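You operate a simulated robot arm through the tools that you are given. There is no shell and no other tool.

The job below is to be done with a simulated robot arm. You get a single attempt, and the scene is never put back.

TASK
Run a trial length and stop while the counter shows 1.5 M.
Fine: zero the counter first; speed 5; one start; the line ends stopped.

Only the result counts: the job must be done as asked and must still hold three seconds after the hand-in. Knocking over, shifting, dropping, spilling or breaking anything else fails it.

THE ROBOT
A 6-joint arm with a two-finger parallel gripper, fixed in place. Base frame: the origin is on the floor under the middle of its stand, x ahead of it, y to its left, z up. Lengths are in cm, angles in degrees, forces in N, time in s.
With the tool pointing down near the work surface it reaches from about 10 to 50 cm from the base axis. Its first joint turns from -115.0 to 115.0 degrees. Payload 3.43 kg.
Tool frame: the origin (TCP) lies between the finger pads and is the grasp point; the fingertips stand 3.4 cm ahead of it; z points along the fingers, y is the line along which they close. The gripper opens to 12.8 cm. The fingers are 2.4 cm wide and 1.2 cm thick; the gripper's body (4.8 by 13 cm) begins 9.6 cm behind the TCP.
Orientation is that of the tool frame in the base frame, as a unit quaternion [x, y, z, w]. With the fingers straight down and closing along the base's y, the tool's x points along the base's -x, its y along +y and its z along -z.

THE INTERFACE
- The arm moves only by the tool jog_arm. Its arguments are lists of equal length, an entry for each row: "rot": the turn, a rotation vector about the tool's x, y, z in degrees, a list of three; "slide": the shift along the tool's x, y, z in cm, a list of three; "hand": the finger opening in cm, from 0 to 12.8. In form: {"rot": [[rx, ry, rz], ...], "slide": [[dx, dy, dz], ...], "hand": [hand, ...]}. A call has 1 to 20 rows; each row is the pose to reach, as a shift and turn from the pose commanded when the call began, along the tool's axes at that moment. Rows are played at 5 a second. More than 5 cm and 8.6 degrees between two rows, or a gripper value outside its range, and nothing of the call is played. A pose out of reach is approached as far as the arm can. The call stops where the force on the tool passes 40 N (or 10 N more than at its start, if that is more) or the arm is blocked; 0.2 s more then pass. The fingers move at their own pace (about 15.3 cm/s each) and stop on an object; they squeeze with about 37 N. The grip force told is the motor's: it shows also when the fingers shut on nothing. Time passes only in rows, and 0.2 s behind the last, so rows that repeat a pose let the fingers close. The reply holds the time, the measured pose of the TCP, the force on the tool along the base axes, the opening and the grip force, in the units named above and with some noise, with the torque about the TCP (base axes, N m) and any sound that the robot's microphone picked up.
- Cameras (640 x 400 px; columns grow to the right, rows downward): "scene" is fixed at [40.71, -49.66, 150.32]; the picture's right is [0.27, 0.96, 0.00], its down [0.73, -0.20, -0.65] and it looks along [-0.63, 0.17, -0.76] (base axes); focal length 214 px, centre (320, 200). "wrist" rides on the gripper at [7.6, -1.1, -16] in the tool frame; the picture's right is [0.15, 0.99, 0.00], its down [-0.88, 0.13, -0.46] and it looks along [-0.45, 0.07, 0.89] (tool axes); focal length 234 px, centre (320, 200).
- snapshot(camera): a new picture of that camera. No time passes.
- lift_body(by): slides the trunk up (or, below 0, down) by that many cm; the arm rides with it, the base frame stays. It gives what a move gives, with no picture.
- probe_pixels(camera, pixels): there is no depth. For up to 12 entries [column, row, z] of the newest picture of that camera ("zoom" is the newest enlarged one), the place [x, y] in the base frame at which the ray of that pixel passes the height z, good to about 0.2 cm, but the place of the scene camera against the robot may be out by one fixed shift of up to 1.2 cm in any direction. No time passes.
- zoom(camera, box): a new picture of the part [left, top, right, bottom] of that camera's present view, enlarged. No time passes.
- sign_off(): hands the job in; it is judged then, once.

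Unless the task says otherwise, let go and move clear before handing in.

The tools are called after ">>>" as a command line: name --argument value ..., lists and objects as JSON in quotes. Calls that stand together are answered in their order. jog_arm: Moves the arm, as the interface text tells. Its arguments: {"type":"object","properties":{"rot":{"type":"array","items":{"type":"array","items":{"type":"number"}}},"slide":{"type":"array","items":{"type":"array","items":{"type":"number"}}},"hand":{"type":"array","items":{"type":"number"}}},"required":["rot","slide","hand"]} The other tools are called the same way: lift_body (by) moves the trunk up or down; snapshot (camera) takes a picture; probe_pixels (camera, pixels) gives the place at which the rays of pixels pass given heights; zoom (camera, box) takes an enlarged picture of a part of a camera's view; sign_off () hands the job in.

At the start:

```text
clock: 0.0
eef_pos: [28.68, -30.74, 126.16]
ee_rot: [0.0, 1.0, 0.0, 0.0]
ft_force: [-1.4, -0.7, -0.5]
ft_torque: [0.0, 0.04, -0.02]
gripper_width: 12.78
grasp_force: 0.0
trunk travel left (down, up): [-92.5, 6.5]
```

scene: 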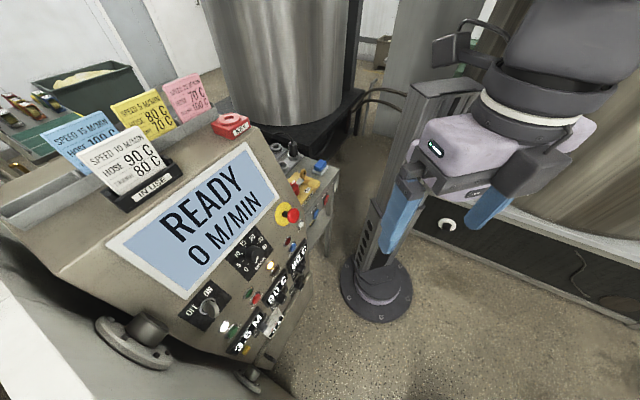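
wrist: 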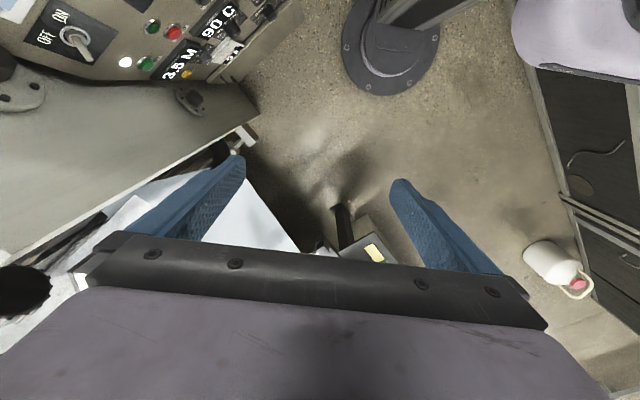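

The scene picture shows a control panel with a READY / 0 M/MIN display, a speed dial near (250,255), an ON/OFF switch near (208,308), and a counter reading about "3.5 M" near (248,335). I'll enlarge these parts first.

>>> zoom --camera "scene" --box '[170, 200, 330, 370]'

>>> zoom --camera "scene" --box '[20, 70, 280, 220]'

>>> zoom --camera "wrist" --box '[0, 0, 320, 160]'

>>> zoom --camera "scene" --box '[250, 130, 350, 240]'

```text
2.35 times, centred on (250, 285) of scene
```

zoom: 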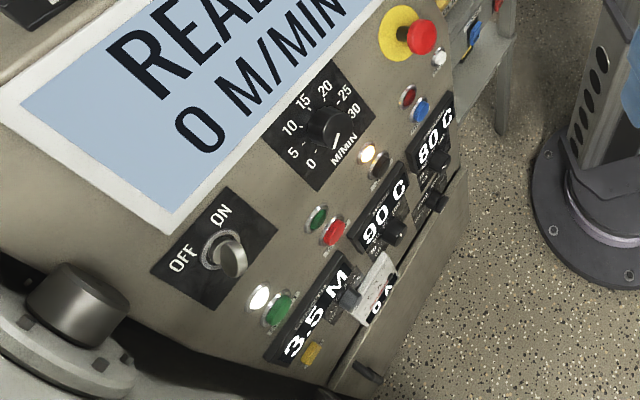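

```text
2.46 times, centred on (150, 145) of scene
```

zoom: 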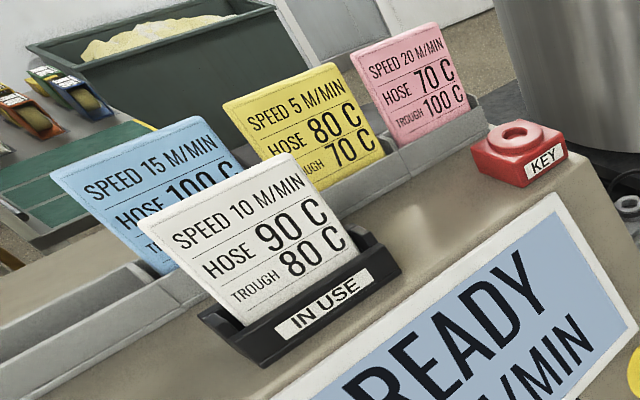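

```text
2.00 times, centred on (160, 80) of wrist
```

zoom: 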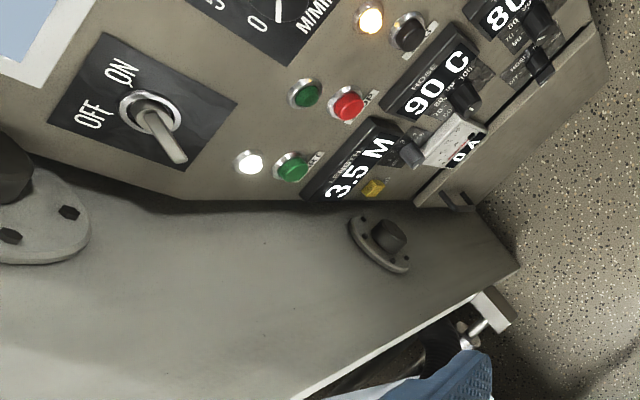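

```text
3.64 times, centred on (300, 185) of scene
```

zoom: 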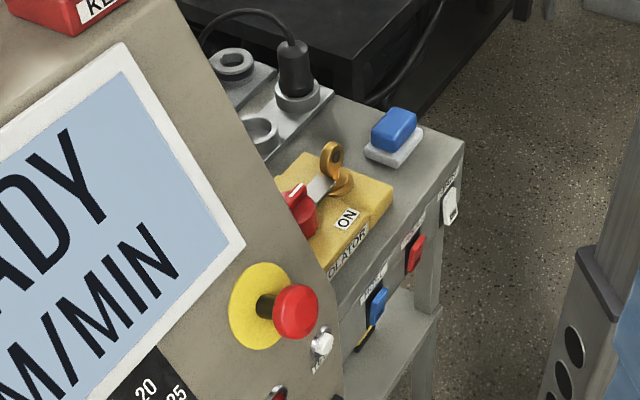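

The panel has several small labelled buttons around the counter "3.5 M", near zoom (300,330). I need to read the labels, so I'll enlarge tighter.

>>> zoom --camera "scene" --box '[215, 300, 295, 370]'

>>> zoom --camera "scene" --box '[250, 230, 320, 310]'

>>> zoom --camera "wrist" --box '[100, 30, 260, 110]'

>>> zoom --camera "wrist" --box '[140, 0, 300, 80]'

>>> zoom --camera "scene" --box '[220, 225, 290, 285]'

```text
5.71 times, centred on (255, 335) of scene
```

zoom: 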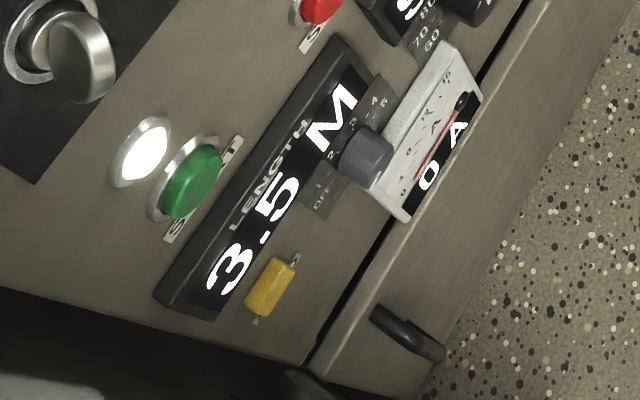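

```text
5.00 times, centred on (285, 270) of scene
```

zoom: 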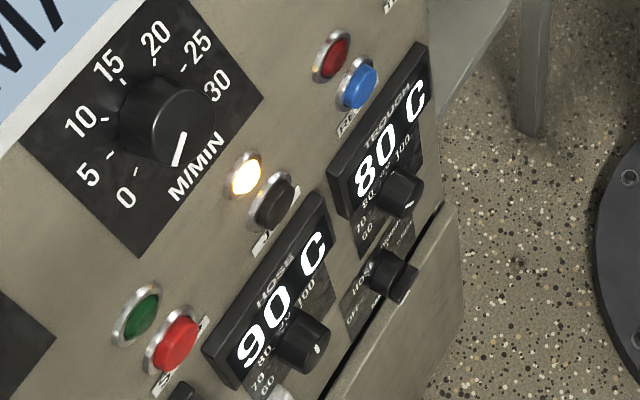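

```text
4.00 times, centred on (180, 70) of wrist
```

zoom: 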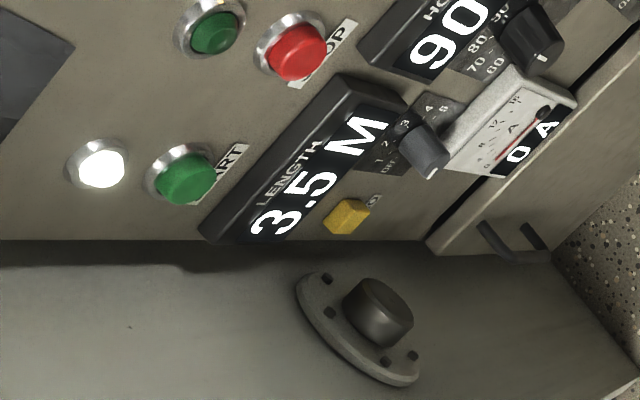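

```text
4.00 times, centred on (220, 40) of wrist
```

zoom: 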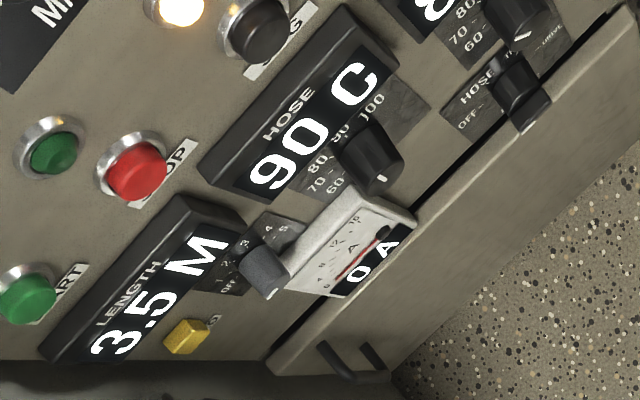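

```text
6.67 times, centred on (255, 255) of scene
```

zoom: 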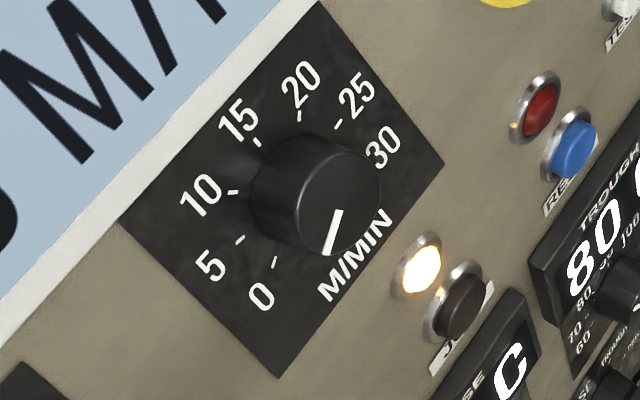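

Triangulating the two views puts START at about (24,-70,83) and STOP at about (17,-62.5,84), on a nearly vertical panel facing roughly (+x,+y). I'll turn the tool in place to face the panel so the wrist camera sees it from the front.

>>> jog_arm --rot '[[2.85, 7.11, -2.85], [5.7, 14.22, -5.7], [8.55, 21.32, -8.55], [11.4, 28.43, -11.4], [14.25, 35.54, -14.25], [17.1, 42.65, -17.1], [19.95, 49.76, -19.95], [22.8, 56.87, -22.8], [25.65, 63.97, -25.65], [28.5, 71.08, -28.5], [31.35, 78.19, -31.35], [34.2, 85.3, -34.2]]' --slide '[[0, 0, 0], [0, 0, 0], [0, 0, 0], [0, 0, 0], [0, 0, 0], [0, 0, 0], [0, 0, 0], [0, 0, 0], [0, 0, 0], [0, 0, 0], [0, 0, 0], [0, 0, 0]]' --hand '[12.8, 12.8, 12.8, 12.8, 12.8, 12.8, 12.8, 12.8, 12.8, 12.8, 12.8, 12.8]'

```text
clock: 2.6
eef_pos: [28.86, -30.67, 126.26]
ee_rot: [0.265, -0.654, 0.265, 0.658]
ft_force: [0.4, 0.0, -0.6]
ft_torque: [0.02, 0.01, 0.01]
gripper_width: 12.77
grasp_force: 0.0
trunk travel left (down, up): [-92.5, 6.5]
```

The turn worked: tool x is now up and tool z points at (-0.72,-0.69,0). Next I'll look at the panel with the wrist camera.

>>> snapshot --camera "wrist"

>>> snapshot --camera "scene"

```text
taken
```

wrist: 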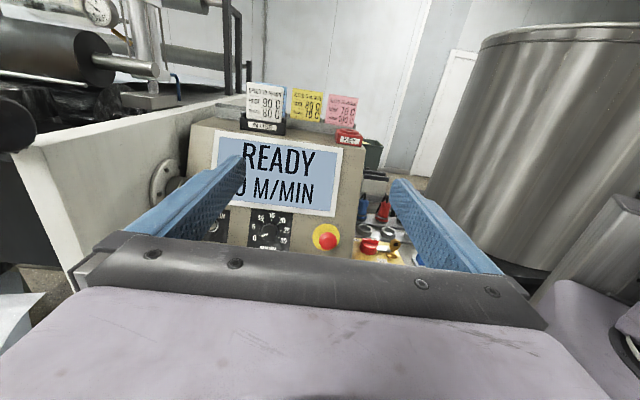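

```text
taken
```

scene: 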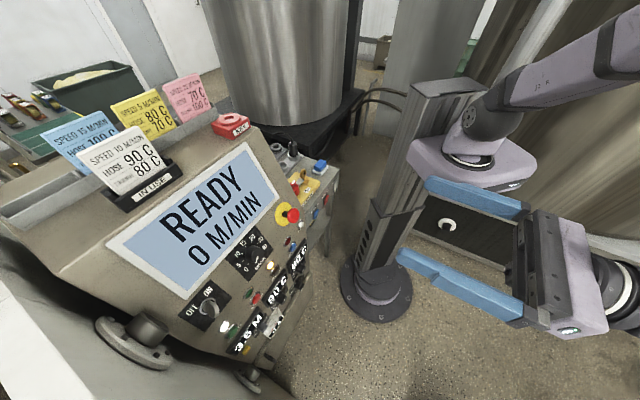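

The wrist view is now nearly frontal: display at (280,175), dial at (270,232). The lower controls are hidden behind the gripper body, so I'll lower the trunk to bring them into view.

>>> lift_body --by -25

>>> snapshot --camera "wrist"

>>> snapshot --camera "scene"

```text
clock: 5.2
eef_pos: [28.79, -30.68, 101.23]
ee_rot: [-0.264, 0.656, -0.264, -0.656]
ft_force: [0.2, 0.1, 0.4]
ft_torque: [-0.03, 0.02, -0.01]
gripper_width: 12.8
grasp_force: 0.1
trunk travel left (down, up): [-67.5, 31.5]
```

```text
taken
```

wrist: 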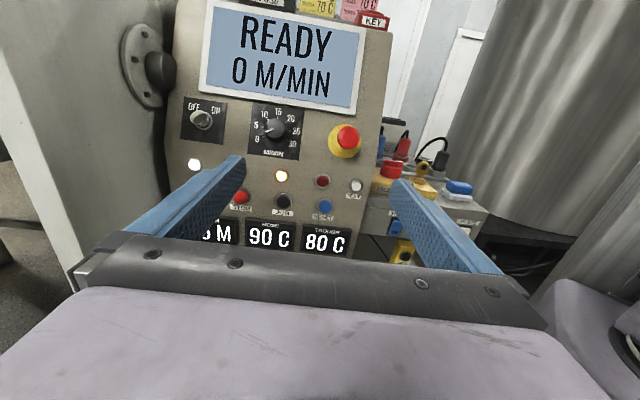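

```text
taken
```

scene: 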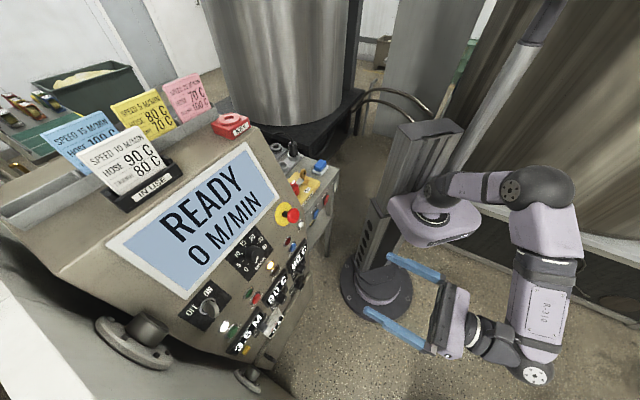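

I can now see START's lamp, STOP (240,197), JOG (283,200) and RESET (325,205). I'll lower a bit more to see the LENGTH row and then enlarge.

>>> lift_body --by -15

>>> zoom --camera "wrist" --box '[150, 40, 390, 190]'

>>> snapshot --camera "wrist"

```text
clock: 6.9
eef_pos: [28.84, -30.64, 86.16]
ee_rot: [0.264, -0.655, 0.264, 0.656]
ft_force: [1.1, 0.0, 0.4]
ft_torque: [-0.03, 0.01, 0.01]
gripper_width: 12.79
grasp_force: 0.0
trunk travel left (down, up): [-52.5, 46.5]
```

```text
2.67 times, centred on (270, 115) of wrist
```

zoom: 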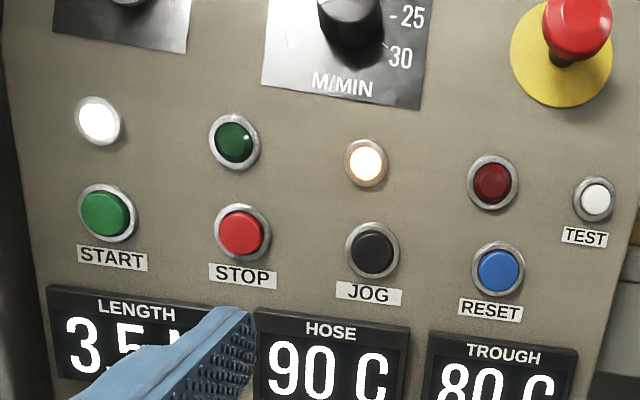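

```text
taken
```

wrist: 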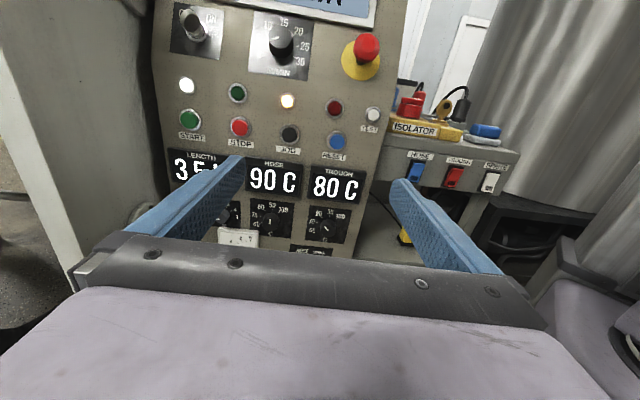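

The labels read START (190,135), STOP (240,142), JOG (290,145) and RESET (335,155). A finger hides the LENGTH counter, so I'll drop further and slide to panel-left to see the counter, its knob and the yellow button.

>>> lift_body --by -12

>>> jog_arm --rot '[[0, 0, 0], [0, 0, 0], [0, 0, 0]]' --slide '[[0, -4, 0], [0, -8, 0], [0, -12, 0]]' --hand '[12.8, 12.8, 12.8]'

>>> snapshot --camera "wrist"

>>> zoom --camera "wrist" --box '[200, 80, 360, 180]'

```text
clock: 8.4
eef_pos: [28.73, -30.76, 74.2]
ee_rot: [0.263, -0.656, 0.263, 0.657]
ft_force: [-0.6, 0.7, -0.6]
ft_torque: [0.0, 0.01, 0.05]
gripper_width: 12.78
grasp_force: 0.0
trunk travel left (down, up): [-40.5, 58.5]
```

```text
clock: 9.2
eef_pos: [37.33, -39.69, 74.06]
ee_rot: [0.264, -0.656, 0.264, 0.656]
ft_force: [0.3, 0.8, -0.3]
ft_torque: [0.02, -0.03, 0.05]
gripper_width: 12.81
grasp_force: 0.2
trunk travel left (down, up): [-40.5, 58.5]
```

```text
taken
```

wrist: 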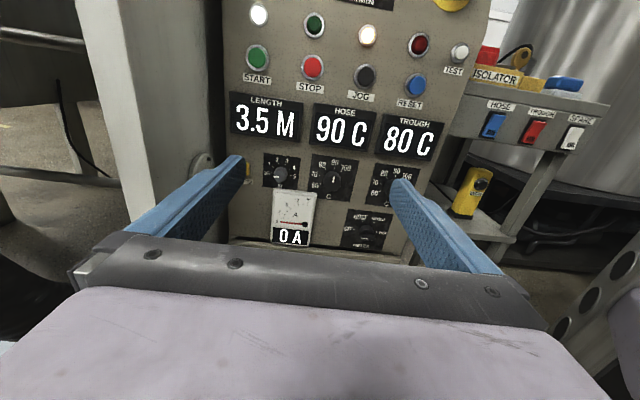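

```text
4.00 times, centred on (280, 130) of wrist
```

zoom: 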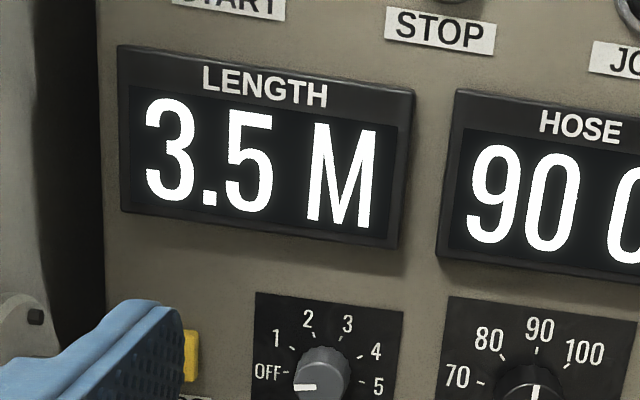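

The LENGTH preset knob points to OFF, zoom (305,388), and the yellow button is just behind the left finger. I'll narrow the gripper a little and shift to read its label.

>>> jog_arm --rot '[[0, 0, 0], [0, 0, 0]]' --slide '[[0, -3, 0], [0, -6, 0]]' --hand '[12.8, 12.8]'

>>> snapshot --camera "wrist"

>>> zoom --camera "wrist" --box '[230, 80, 390, 260]'

>>> zoom --camera "wrist" --box '[250, 120, 350, 200]'

```text
clock: 9.8
eef_pos: [41.35, -43.82, 74.09]
ee_rot: [0.263, -0.656, 0.262, 0.657]
ft_force: [-0.5, 0.1, 0.4]
ft_torque: [0.06, -0.06, 0.0]
gripper_width: 12.82
grasp_force: 0.1
trunk travel left (down, up): [-40.5, 58.5]
```

```text
taken
```

wrist: 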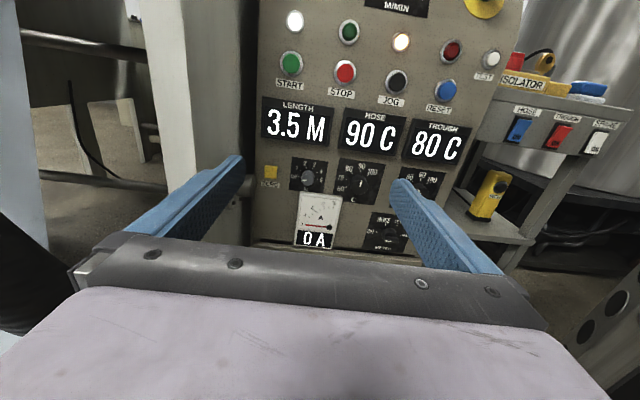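

```text
2.22 times, centred on (310, 170) of wrist
```

zoom: 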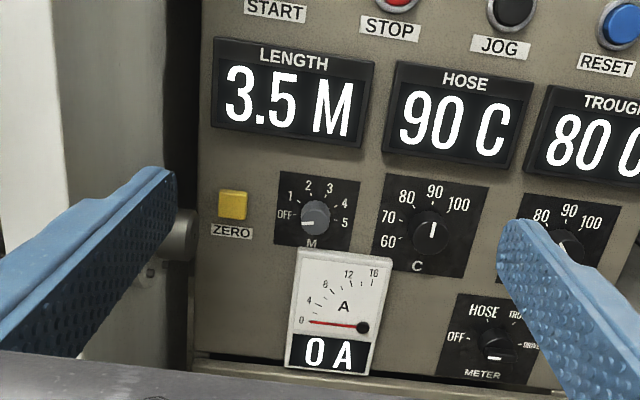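

```text
5.00 times, centred on (300, 160) of wrist
```

zoom: 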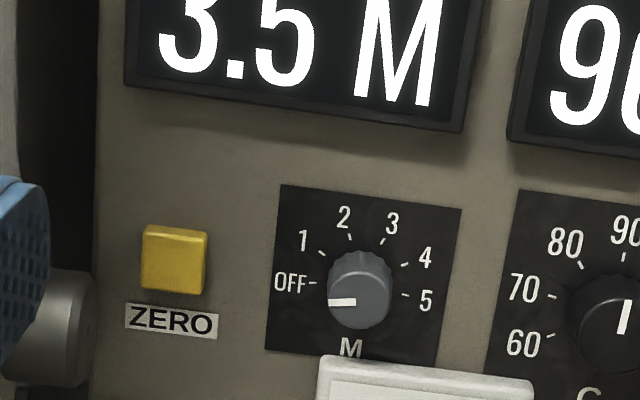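

The yellow button is labelled ZERO at (271,172), and my two-view estimate puts it at about (25.3,-71,63.4). I'll close the fingers, yaw 30° so the gripper body stays away from the left wall, and approach to about 16 cm for a closer look.

>>> jog_arm --rot '[[6, 0, 0], [12, 0, 0], [18, 0, 0], [24, 0, 0], [30, 0, 0]]' --slide '[[-1.34, 0.2, 2.7], [-2.68, 0.4, 5.4], [-4.0, 0.6, 8.1], [-5.36, 0.8, 10.8], [-6.7, 1.09, 13.5]]' --hand '[8, 4, 2, 0, 0]'

>>> snapshot --camera "wrist"

>>> snapshot --camera "scene"

```text
clock: 11.0
eef_pos: [30.91, -52.32, 67.63]
ee_rot: [-0.425, 0.565, -0.425, -0.565]
ft_force: [-0.2, -0.4, 0.5]
ft_torque: [0.0, 0.0, 0.02]
gripper_width: 0.0
grasp_force: 33.4
trunk travel left (down, up): [-40.5, 58.5]
```

```text
taken
```

wrist: 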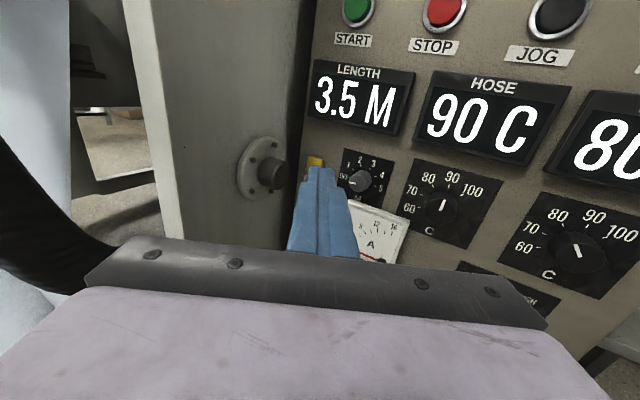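

```text
taken
```

scene: 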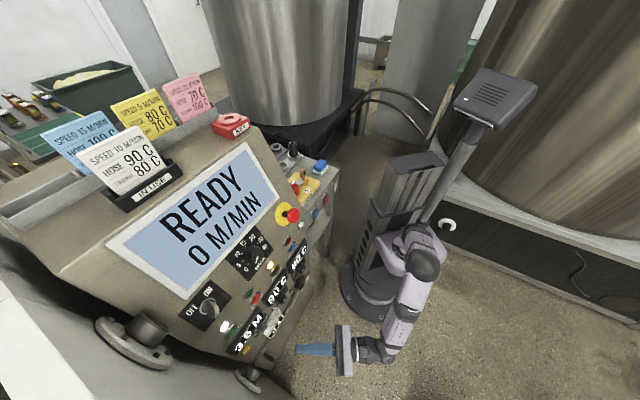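

The tip at (319,176) is lined up just under ZERO, visible at (316,163), and rays from three views agree on (25.3,-71,63.5). The flange cap on the left wall, at (272,175), stays about 5 cm left of my path, so I'll advance to 1.5 cm short of ZERO.

>>> jog_arm --rot '[[0, 0, 0], [0, 0, 0], [0, 0, 0], [0, 0, 0], [0, 0, 0]]' --slide '[[-1.0, -0.1, 3.0], [-2.0, -0.2, 6.0], [-3.0, -0.3, 9.0], [-4.1, -0.5, 12.0], [-4.1, -0.5, 13.5]]' --hand '[0, 0, 0, 0, 0]'

>>> snapshot --camera "wrist"

>>> zoom --camera "wrist" --box '[260, 60, 420, 200]'

>>> zoom --camera "scene" --box '[200, 280, 340, 400]'

```text
clock: 12.2
eef_pos: [27.28, -65.58, 63.83]
ee_rot: [0.424, -0.566, 0.424, 0.566]
ft_force: [0.3, 0.0, 0.1]
ft_torque: [0.02, 0.0, 0.02]
gripper_width: 0.0
grasp_force: 33.6
trunk travel left (down, up): [-40.5, 58.5]
```

```text
taken
```

wrist: 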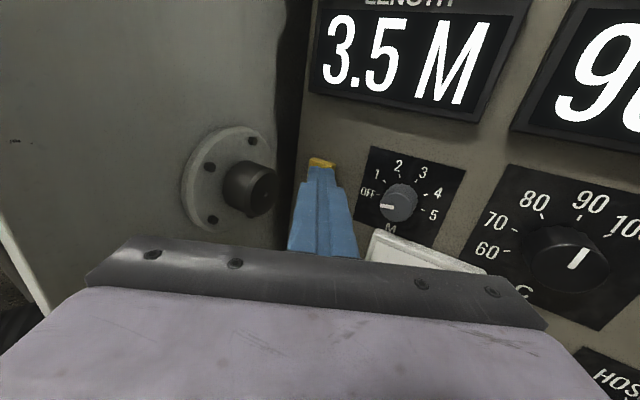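

```text
2.86 times, centred on (340, 130) of wrist
```

zoom: 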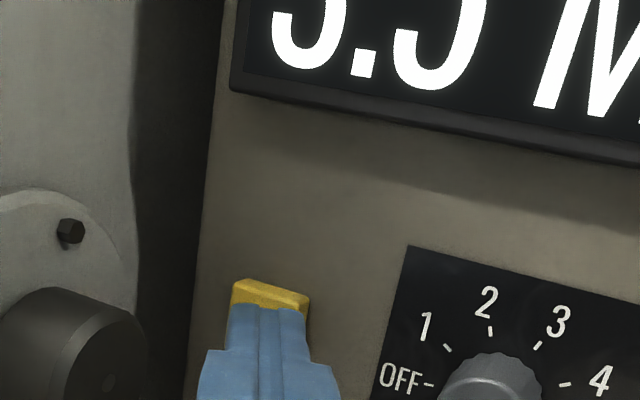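

```text
3.33 times, centred on (270, 340) of scene
```

zoom: 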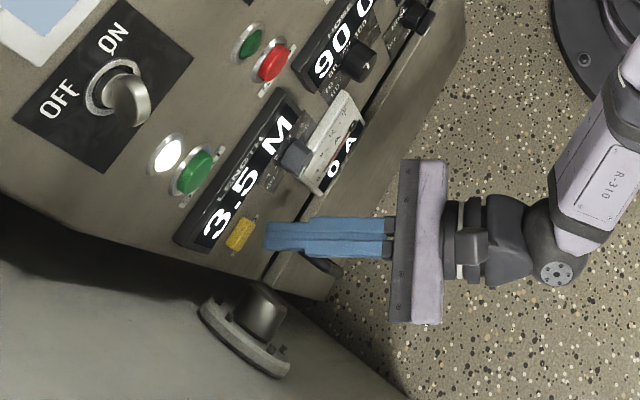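

The tip at (322,165) is about 1.5 cm in front of the yellow ZERO button, and the axis runs a hair left of its centre. I'll nudge half a cm left and creep forward, watching the force.

>>> jog_arm --rot '[[0, 0, 0], [0, 0, 0], [0, 0, 0], [0, 0, 0]]' --slide '[[-0.4, -0.5, 0.5], [-0.5, -0.5, 1.0], [-0.5, -0.5, 1.3], [-0.5, -0.5, 1.5]]' --hand '[0, 0, 0, 0]'

>>> zoom --camera "wrist" --box '[260, 20, 460, 200]'

```text
clock: 13.2
eef_pos: [27.32, -67.06, 63.17]
ee_rot: [0.424, -0.566, 0.424, 0.566]
ft_force: [0.1, 0.0, -0.2]
ft_torque: [0.0, 0.01, -0.01]
gripper_width: 0.01
grasp_force: 33.1
trunk travel left (down, up): [-40.5, 58.5]
```

```text
2.22 times, centred on (360, 110) of wrist
```

zoom: 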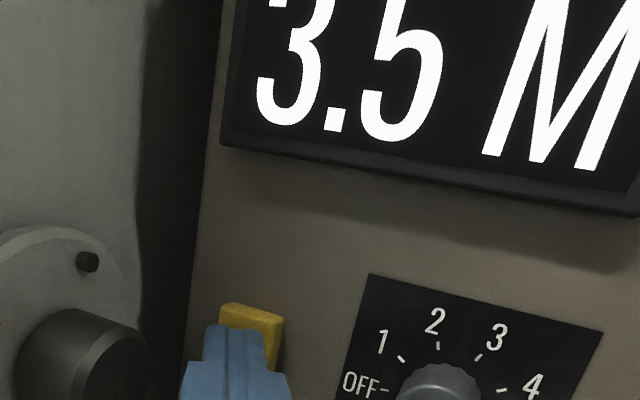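

No force yet, the counter still reads 3.5, and the tip is just in front of the button at zoom (245,335). I'll keep creeping in small steps.

>>> jog_arm --rot '[[0, 0, 0], [0, 0, 0], [0, 0, 0]]' --slide '[[0, 0.1, 0.3], [0, 0.1, 0.5], [0, 0.1, 0.7]]' --hand '[0, 0, 0]'

>>> zoom --camera "wrist" --box '[260, 20, 460, 200]'

```text
clock: 14.0
eef_pos: [27.13, -67.6, 62.95]
ee_rot: [0.425, -0.565, 0.425, 0.566]
ft_force: [0.7, 1.4, 0.4]
ft_torque: [0.03, 0.0, -0.01]
gripper_width: 0.0
grasp_force: 33.1
trunk travel left (down, up): [-40.5, 58.5]
```

```text
2.22 times, centred on (360, 110) of wrist
```

zoom: 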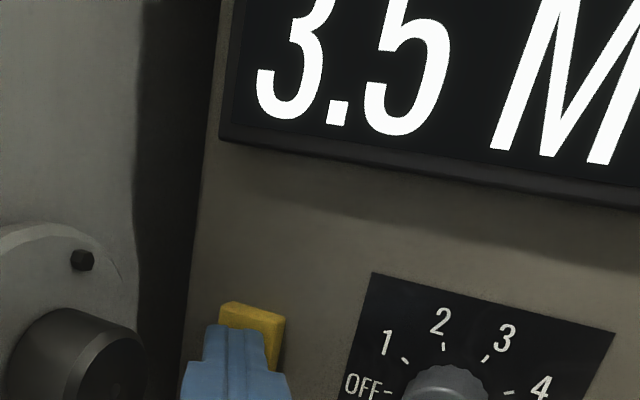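

A small force, 1.4 N in y, suggests first contact. I'll press a little further.

>>> jog_arm --rot '[[0, 0, 0], [0, 0, 0]]' --slide '[[0, 0, 0.2], [0, 0, 0.35]]' --hand '[0, 0]'

>>> zoom --camera "wrist" --box '[260, 20, 460, 200]'

```text
clock: 14.6
eef_pos: [27.15, -67.88, 62.94]
ee_rot: [0.425, -0.565, 0.424, 0.566]
ft_force: [2.3, 4.5, 1.2]
ft_torque: [-0.01, -0.01, -0.06]
gripper_width: 0.04
grasp_force: 32.6
trunk travel left (down, up): [-40.5, 58.5]
heard: click
```

```text
2.22 times, centred on (360, 110) of wrist
```

zoom: 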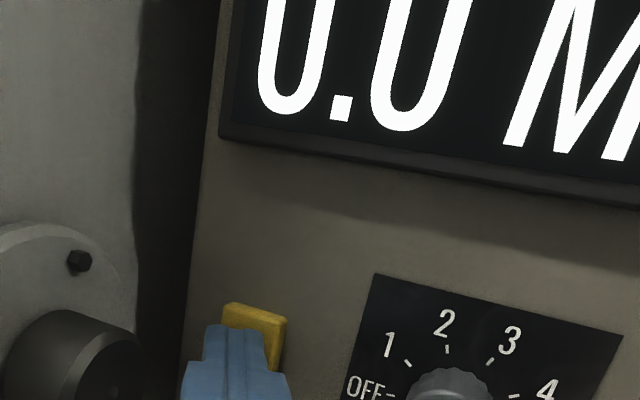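

It clicked and the counter now shows 0.0, zoom (340,60). I'll back straight out, then turn to face the panel squarely for the speed dial.

>>> jog_arm --rot '[[0, 0, 0], [0, 0, 0], [0, 0, 0], [0, 0, 0], [-7, 0, 0], [-14, 0, 0], [-21, 0, 0], [-28.2, 0, 0]]' --slide '[[0, 0, -1], [0, 0, -4], [0, 0, -8], [0, 0, -12], [0, 2.2, -14.3], [0, 4.4, -16.6], [0, 6.6, -18.9], [0, 8.7, -21.3]]' --hand '[0, 0, 0, 0, 4, 8, 12, 12]'

>>> lift_body --by 34

>>> snapshot --camera "wrist"

>>> zoom --camera "wrist" --box '[180, 60, 420, 210]'

```text
clock: 16.4
eef_pos: [24.5, -44.97, 63.05]
ee_rot: [0.272, -0.652, 0.272, 0.653]
ft_force: [0.4, 0.3, 1.2]
ft_torque: [-0.04, 0.0, -0.02]
gripper_width: 12.01
grasp_force: 0.1
trunk travel left (down, up): [-40.5, 58.5]
```

```text
clock: 19.8
eef_pos: [24.65, -44.95, 96.81]
ee_rot: [0.274, -0.651, 0.274, 0.652]
ft_force: [-0.5, -0.4, 0.2]
ft_torque: [0.04, -0.04, 0.02]
gripper_width: 12.02
grasp_force: 0.1
trunk travel left (down, up): [-74.5, 24.5]
```

```text
taken
```

wrist: 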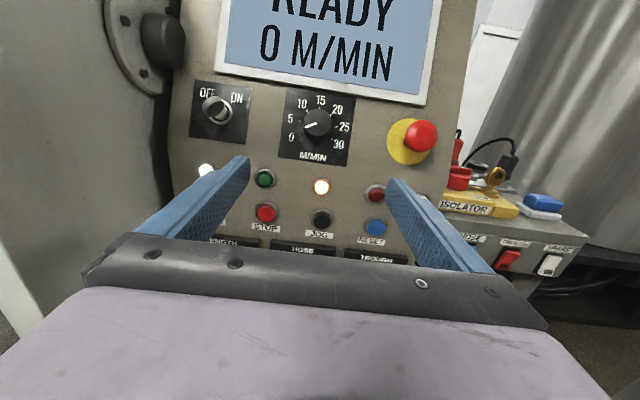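

```text
2.67 times, centred on (300, 135) of wrist
```

zoom: 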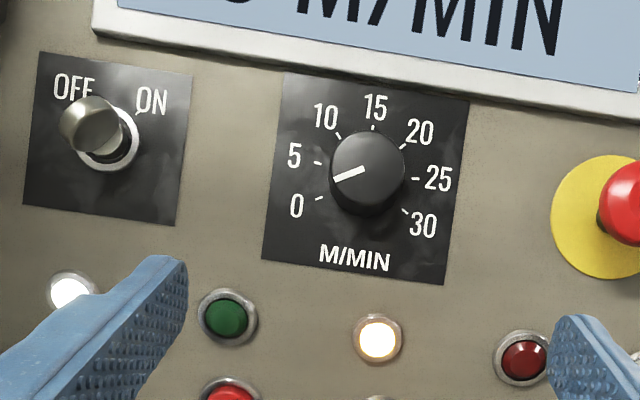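

The dial pointer sits at 0, zoom (345,175), with 40° steps to 5, 10 and so on. I need the panel's tilt and the dial centre, so I'll probe this view and then take a second view from 12 cm lower.

>>> probe_pixels --camera "zoom" --pixels '[[285, 70, 98], [468, 100, 98], [262, 258, 93], [443, 285, 93], [38, 52, 98], [22, 208, 93], [226, 318, 90], [377, 340, 90]]'

>>> lift_body --by -14

>>> zoom --camera "wrist" --box '[180, 0, 420, 150]'

>>> snapshot --camera "wrist"

```text
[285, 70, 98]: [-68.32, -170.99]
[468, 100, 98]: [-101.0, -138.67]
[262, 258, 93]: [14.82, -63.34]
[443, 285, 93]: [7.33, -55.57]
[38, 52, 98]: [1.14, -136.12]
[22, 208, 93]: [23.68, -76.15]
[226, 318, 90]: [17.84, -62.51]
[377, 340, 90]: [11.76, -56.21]
```

```text
clock: 21.4
eef_pos: [24.63, -44.95, 82.94]
ee_rot: [0.275, -0.651, 0.275, 0.652]
ft_force: [0.6, 0.3, 0.3]
ft_torque: [-0.01, 0.05, -0.03]
gripper_width: 12.0
grasp_force: 0.1
trunk travel left (down, up): [-60.5, 38.5]
```

```text
2.67 times, centred on (300, 75) of wrist
```

zoom: 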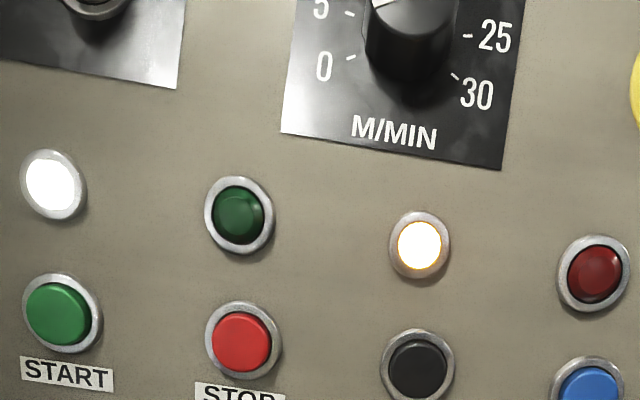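

```text
taken
```

wrist: 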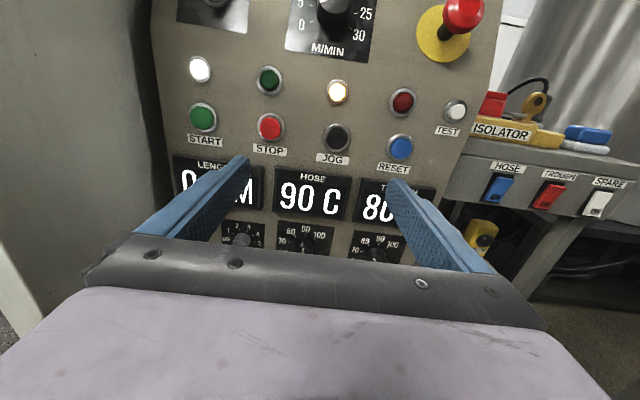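

The two views agree: the button area is vertical, but the dial plate leans back about 22°, with its centre near (10.4,-60.2,98.2) and its axis along (0.67,0.64,0.38). I'll raise the trunk and line the tool up on that axis, about 12 cm out.

>>> lift_body --by 19

>>> jog_arm --rot '[[-0.45, -5.6, 0], [-0.9, -11.2, 0], [-1.35, -16.8, 0], [-1.8, -22.4, 0]]' --slide '[[0.2, -0.2, 2.4], [0.4, -0.4, 4.8], [0.6, -0.6, 7.2], [0.9, -0.9, 9.8]]' --hand '[12, 12, 12, 12]'

>>> snapshot --camera "wrist"

>>> zoom --camera "wrist" --box '[200, 60, 440, 210]'

```text
clock: 23.5
eef_pos: [24.59, -44.93, 101.91]
ee_rot: [0.274, -0.651, 0.274, 0.653]
ft_force: [1.3, -0.5, -0.3]
ft_torque: [-0.01, 0.0, -0.04]
gripper_width: 12.04
grasp_force: 0.0
trunk travel left (down, up): [-79.5, 19.5]
```

```text
clock: 24.5
eef_pos: [18.37, -52.59, 102.81]
ee_rot: [-0.311, 0.771, -0.204, -0.517]
ft_force: [0.4, -1.1, 0.0]
ft_torque: [0.03, -0.04, 0.01]
gripper_width: 12.02
grasp_force: 0.0
trunk travel left (down, up): [-79.5, 19.5]
```

```text
taken
```

wrist: 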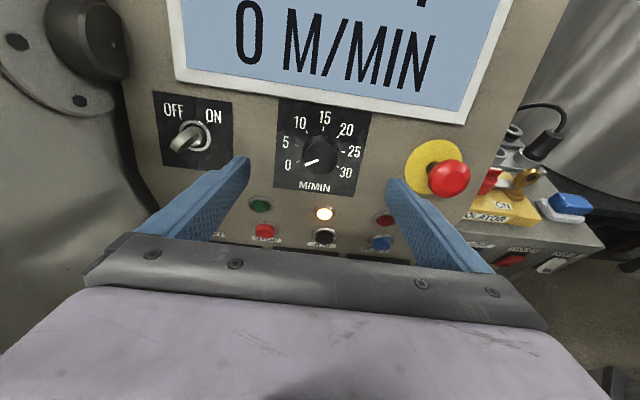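

```text
2.67 times, centred on (320, 135) of wrist
```

zoom: 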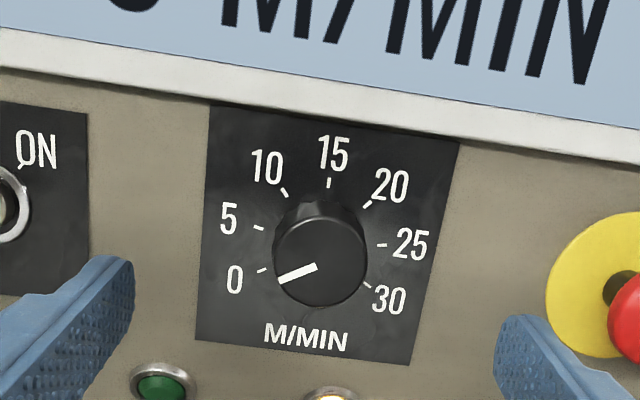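

The axis is centred on the dial to within about 0.2 cm: the plate centre in the zoom is (320,246) and I expected (319,241). I'll roll -20°, narrow the fingers to 7 cm and advance so they straddle the knob.

>>> jog_arm --rot '[[0, 0, -7], [0, 0, -14], [0, 0, -20], [0, 0, -20], [0, 0, -20]]' --slide '[[-0.2, 0, 0], [-0.2, 0, 0], [-0.2, 0, 2], [-0.2, 0, 5], [-0.2, 0, 7]]' --hand '[9, 7, 7, 7, 7]'

>>> snapshot --camera "wrist"

>>> zoom --camera "scene" --box '[200, 180, 340, 300]'

```text
clock: 25.7
eef_pos: [13.76, -57.22, 99.8]
ee_rot: [-0.44, 0.704, -0.111, -0.546]
ft_force: [-0.5, -0.3, 0.2]
ft_torque: [-0.02, 0.01, -0.04]
gripper_width: 7.03
grasp_force: 0.1
trunk travel left (down, up): [-79.5, 19.5]
```

```text
taken
```

wrist: 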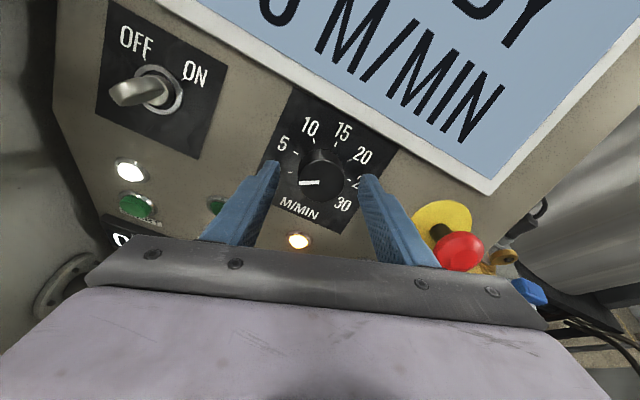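

```text
3.33 times, centred on (270, 240) of scene
```

zoom: 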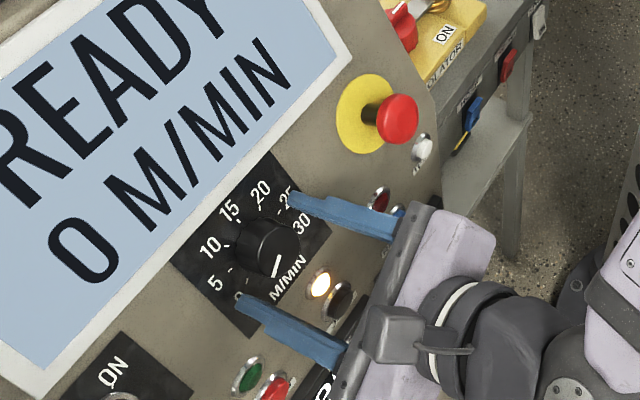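

The fingers straddle the knob symmetrically: tips at (275,165) and (370,178), knob at (321,172). I'll go 0.5 cm deeper and close on it.

>>> jog_arm --rot '[[0, 0, 0], [0, 0, 0], [0, 0, 0], [0, 0, 0]]' --slide '[[0, 0, 0.5], [0, 0, 0.5], [0, 0, 0.5], [0, 0, 0.5]]' --hand '[7, 5, 3, 3]'

>>> zoom --camera "wrist" --box '[220, 80, 420, 230]'

```text
clock: 26.7
eef_pos: [13.31, -57.34, 99.73]
ee_rot: [-0.44, 0.704, -0.112, -0.545]
ft_force: [-1.1, -0.3, -1.7]
ft_torque: [-0.19, -0.01, 0.2]
gripper_width: 3.99
grasp_force: 45.1
trunk travel left (down, up): [-79.5, 19.5]
```

```text
2.67 times, centred on (320, 155) of wrist
```

zoom: 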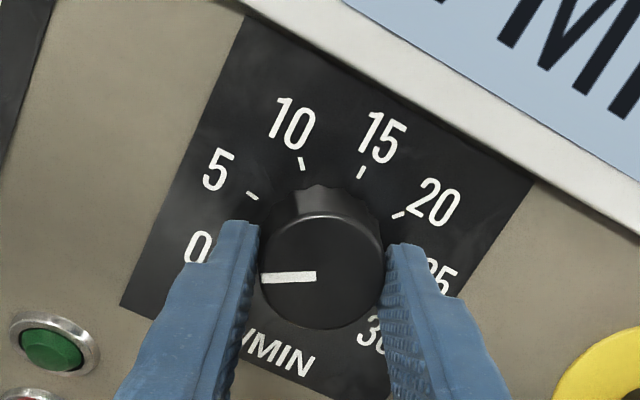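

I have hold of the knob, at 3.99 cm opening and with only small forces. I'll turn clockwise (+z of the tool) in steps.

>>> jog_arm --rot '[[0, 0, 8], [0, 0, 16], [0, 0, 24]]' --slide '[[0, 0, 0], [0, 0, 0], [0, 0, 0]]' --hand '[3, 3, 3]'

>>> zoom --camera "wrist" --box '[220, 80, 420, 230]'

>>> zoom --camera "scene" --box '[100, 130, 340, 300]'

```text
clock: 27.5
eef_pos: [13.5, -57.36, 99.7]
ee_rot: [-0.283, 0.781, -0.222, -0.51]
ft_force: [-0.2, -6.6, -4.7]
ft_torque: [0.65, -0.67, 0.05]
gripper_width: 4.01
grasp_force: 45.1
trunk travel left (down, up): [-79.5, 19.5]
```

```text
2.67 times, centred on (320, 155) of wrist
```

zoom: 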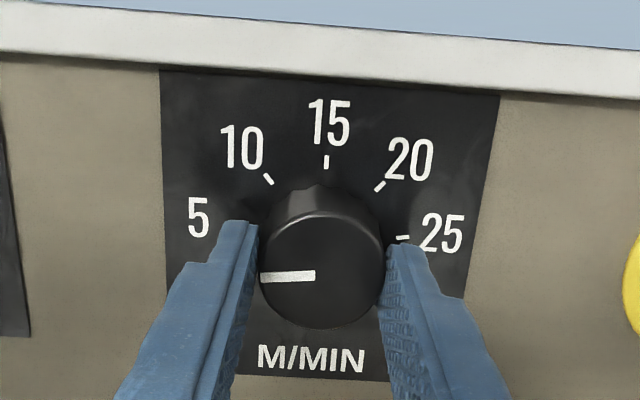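

```text
2.35 times, centred on (220, 215) of scene
```

zoom: 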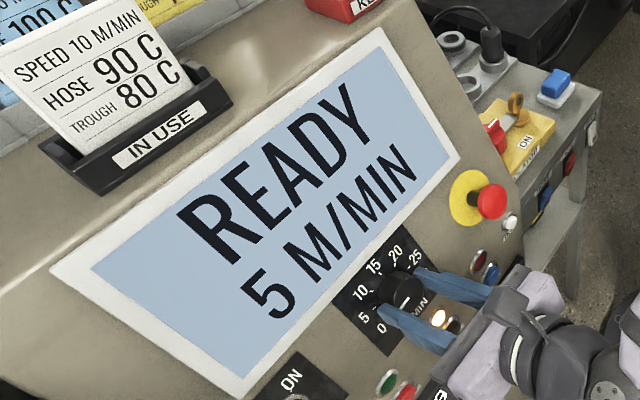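

The display already reads 5 M/MIN at zoom (330,235), with the pointer a little over halfway from 0 to 5. I'll complete the turn to the full 40° so the pointer sits on 5.

>>> jog_arm --rot '[[0, 0, 8], [0, 0, 16], [0, 0, 16]]' --slide '[[0, 0, 0], [0, 0, 0], [0, 0, 0]]' --hand '[3, 3, 3]'

>>> zoom --camera "wrist" --box '[220, 80, 420, 230]'

>>> zoom --camera "scene" --box '[100, 130, 340, 300]'

```text
clock: 28.3
eef_pos: [13.47, -57.47, 99.7]
ee_rot: [-0.173, 0.813, -0.292, -0.474]
ft_force: [2.3, -5.2, -6.2]
ft_torque: [0.6, -0.87, 0.42]
gripper_width: 4.0
grasp_force: 45.7
trunk travel left (down, up): [-79.5, 19.5]
```

```text
2.67 times, centred on (320, 155) of wrist
```

zoom: 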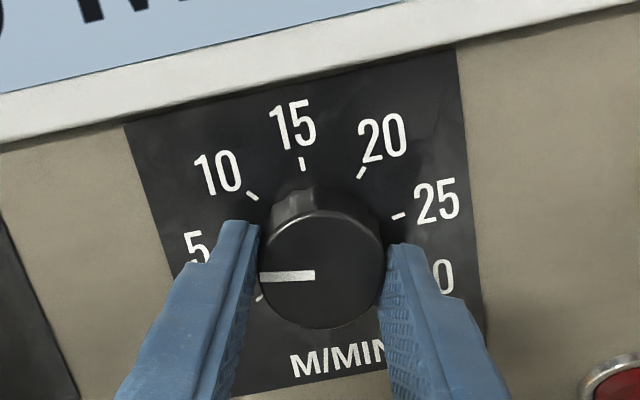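

```text
2.35 times, centred on (220, 215) of scene
```

zoom: 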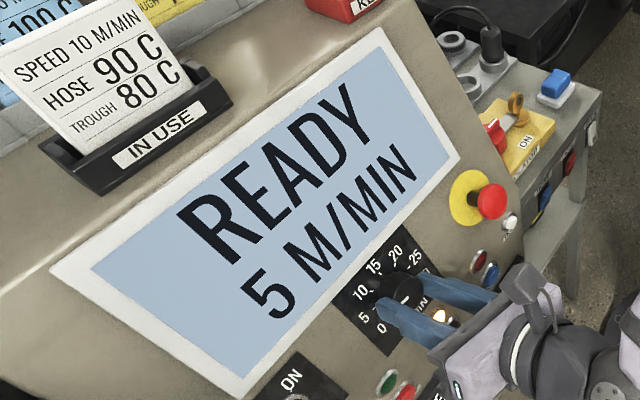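

The knob turned with the gripper without slipping, and the pointer, zoom (262,277), now lies in line with 5. I'll open, back out and check the dial.

>>> jog_arm --rot '[[0, 0, 0], [0, 0, 0], [0, 0, 0], [0, 0, 0], [0, 0, 0], [0, 0, 0]]' --slide '[[0, 0, 0], [0, 0, 0], [0, 0, -1.5], [0, 0, -4], [0, 0, -8], [0, 0, -11]]' --hand '[7, 7, 7, 7, 9, 12]'

>>> zoom --camera "wrist" --box '[180, 40, 440, 210]'

>>> snapshot --camera "wrist"

>>> zoom --camera "scene" --box '[170, 200, 330, 370]'

```text
clock: 29.7
eef_pos: [20.95, -50.46, 104.15]
ee_rot: [-0.173, 0.812, -0.292, -0.474]
ft_force: [-0.3, -0.6, 0.6]
ft_torque: [-0.01, 0.02, -0.03]
gripper_width: 12.01
grasp_force: 0.0
trunk travel left (down, up): [-79.5, 19.5]
```

```text
2.35 times, centred on (310, 125) of wrist
```

zoom: 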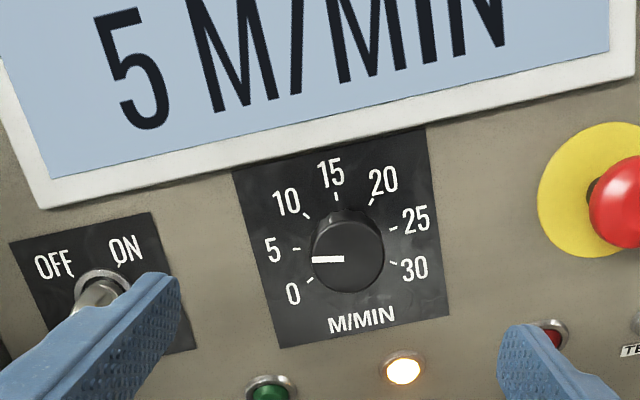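

```text
taken
```

wrist: 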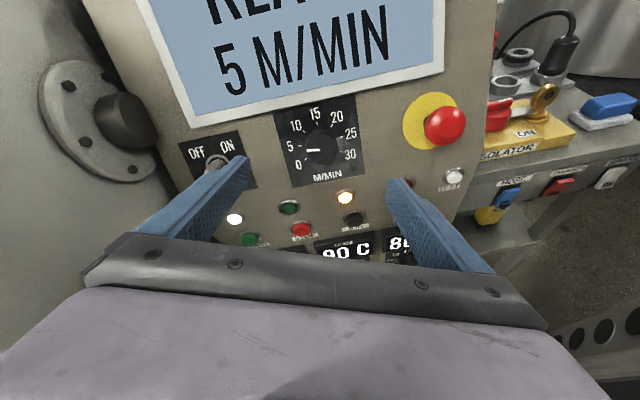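

```text
2.35 times, centred on (250, 285) of scene
```

zoom: 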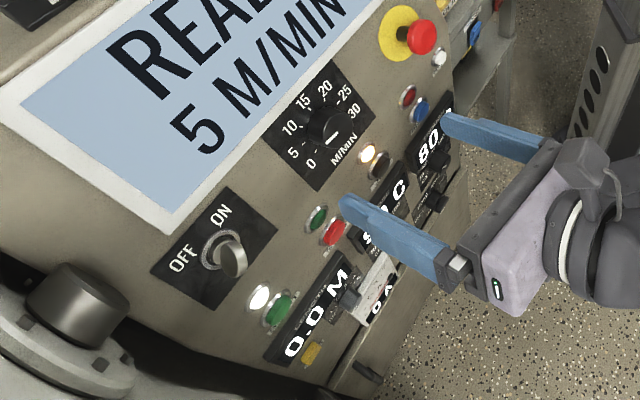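

The dial now points to 5, the display reads 5 M/MIN and the counter reads 0.0. I'll re-orient with fingers closed, as in the ZERO pose, and come down to about 8 cm in front of START.

>>> jog_arm --rot '[[5.58, 2.75, -4.14], [11.15, 5.5, -8.27], [16.73, 8.26, -12.41], [22.3, 11.0, -16.55], [27.88, 13.76, -20.68], [33.45, 16.51, -24.82]]' --slide '[[-0.54, -1.65, 0.1], [-1.09, -3.3, 0.2], [-1.63, -4.95, 0.3], [-2.17, -6.6, 0.4], [-2.72, -8.26, 0.5], [-3.26, -9.91, 0.59]]' --hand '[10, 8, 6, 4, 2, 0]'

>>> lift_body --by -20.6

>>> snapshot --camera "wrist"

>>> snapshot --camera "scene"

```text
clock: 31.1
eef_pos: [27.53, -58.3, 103.89]
ee_rot: [0.426, -0.564, 0.425, 0.565]
ft_force: [-0.4, -1.0, -0.7]
ft_torque: [0.02, -0.01, 0.01]
gripper_width: 0.02
grasp_force: 33.2
trunk travel left (down, up): [-79.5, 19.5]
```

```text
clock: 33.3
eef_pos: [27.43, -58.38, 83.46]
ee_rot: [-0.425, 0.565, -0.425, -0.565]
ft_force: [0.4, -0.2, 0.2]
ft_torque: [-0.03, -0.04, 0.0]
gripper_width: 0.0
grasp_force: 32.8
trunk travel left (down, up): [-58.9, 40.1]
```

```text
taken
```

wrist: 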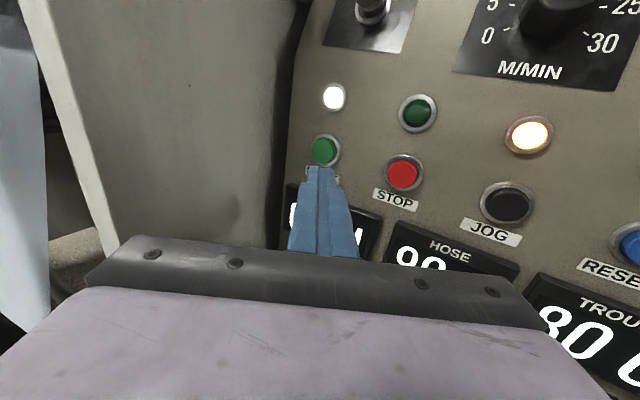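

```text
taken
```

scene: 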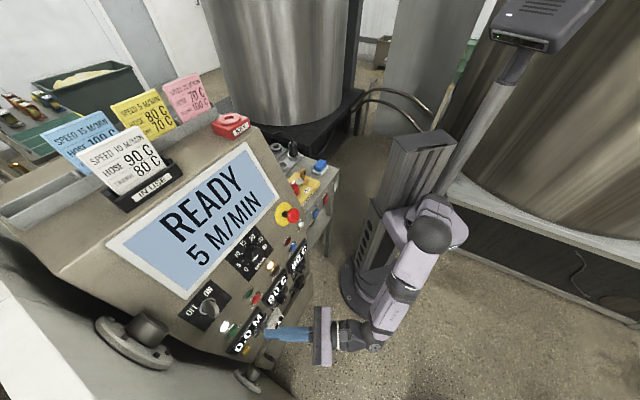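

START at (324,151) and STOP at (403,174) put the buttons at (23.75,-69.15,83.7) and (17.24,-62.4,83.75), matching my earlier estimates. I'll advance to about 1 cm in front of START.

>>> jog_arm --rot '[[0, 0, 0], [0, 0, 0], [0, 0, 0]]' --slide '[[0.1, -0.1, 2.5], [0.2, -0.16, 5.0], [0.24, -0.16, 6.9]]' --hand '[0, 0, 0]'

>>> snapshot --camera "wrist"

>>> zoom --camera "scene" --box '[200, 280, 320, 380]'

```text
clock: 34.1
eef_pos: [25.65, -65.11, 83.54]
ee_rot: [0.426, -0.565, 0.424, 0.565]
ft_force: [0.4, 0.4, 0.6]
ft_torque: [0.02, 0.02, 0.03]
gripper_width: 0.0
grasp_force: 32.9
trunk travel left (down, up): [-58.9, 40.1]
```

```text
taken
```

wrist: 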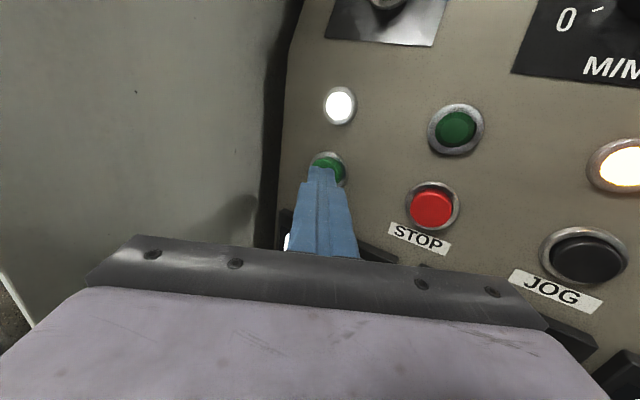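

```text
4.00 times, centred on (260, 330) of scene
```

zoom: 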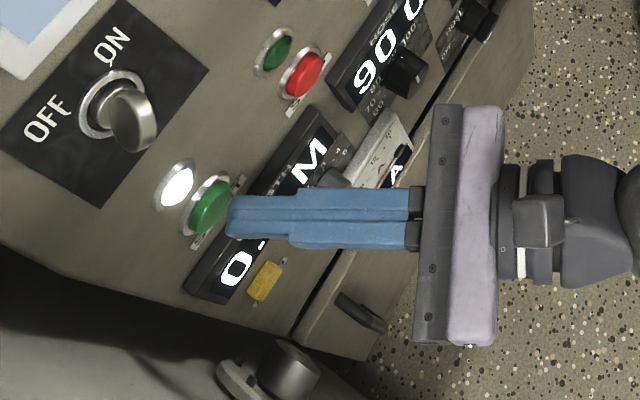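

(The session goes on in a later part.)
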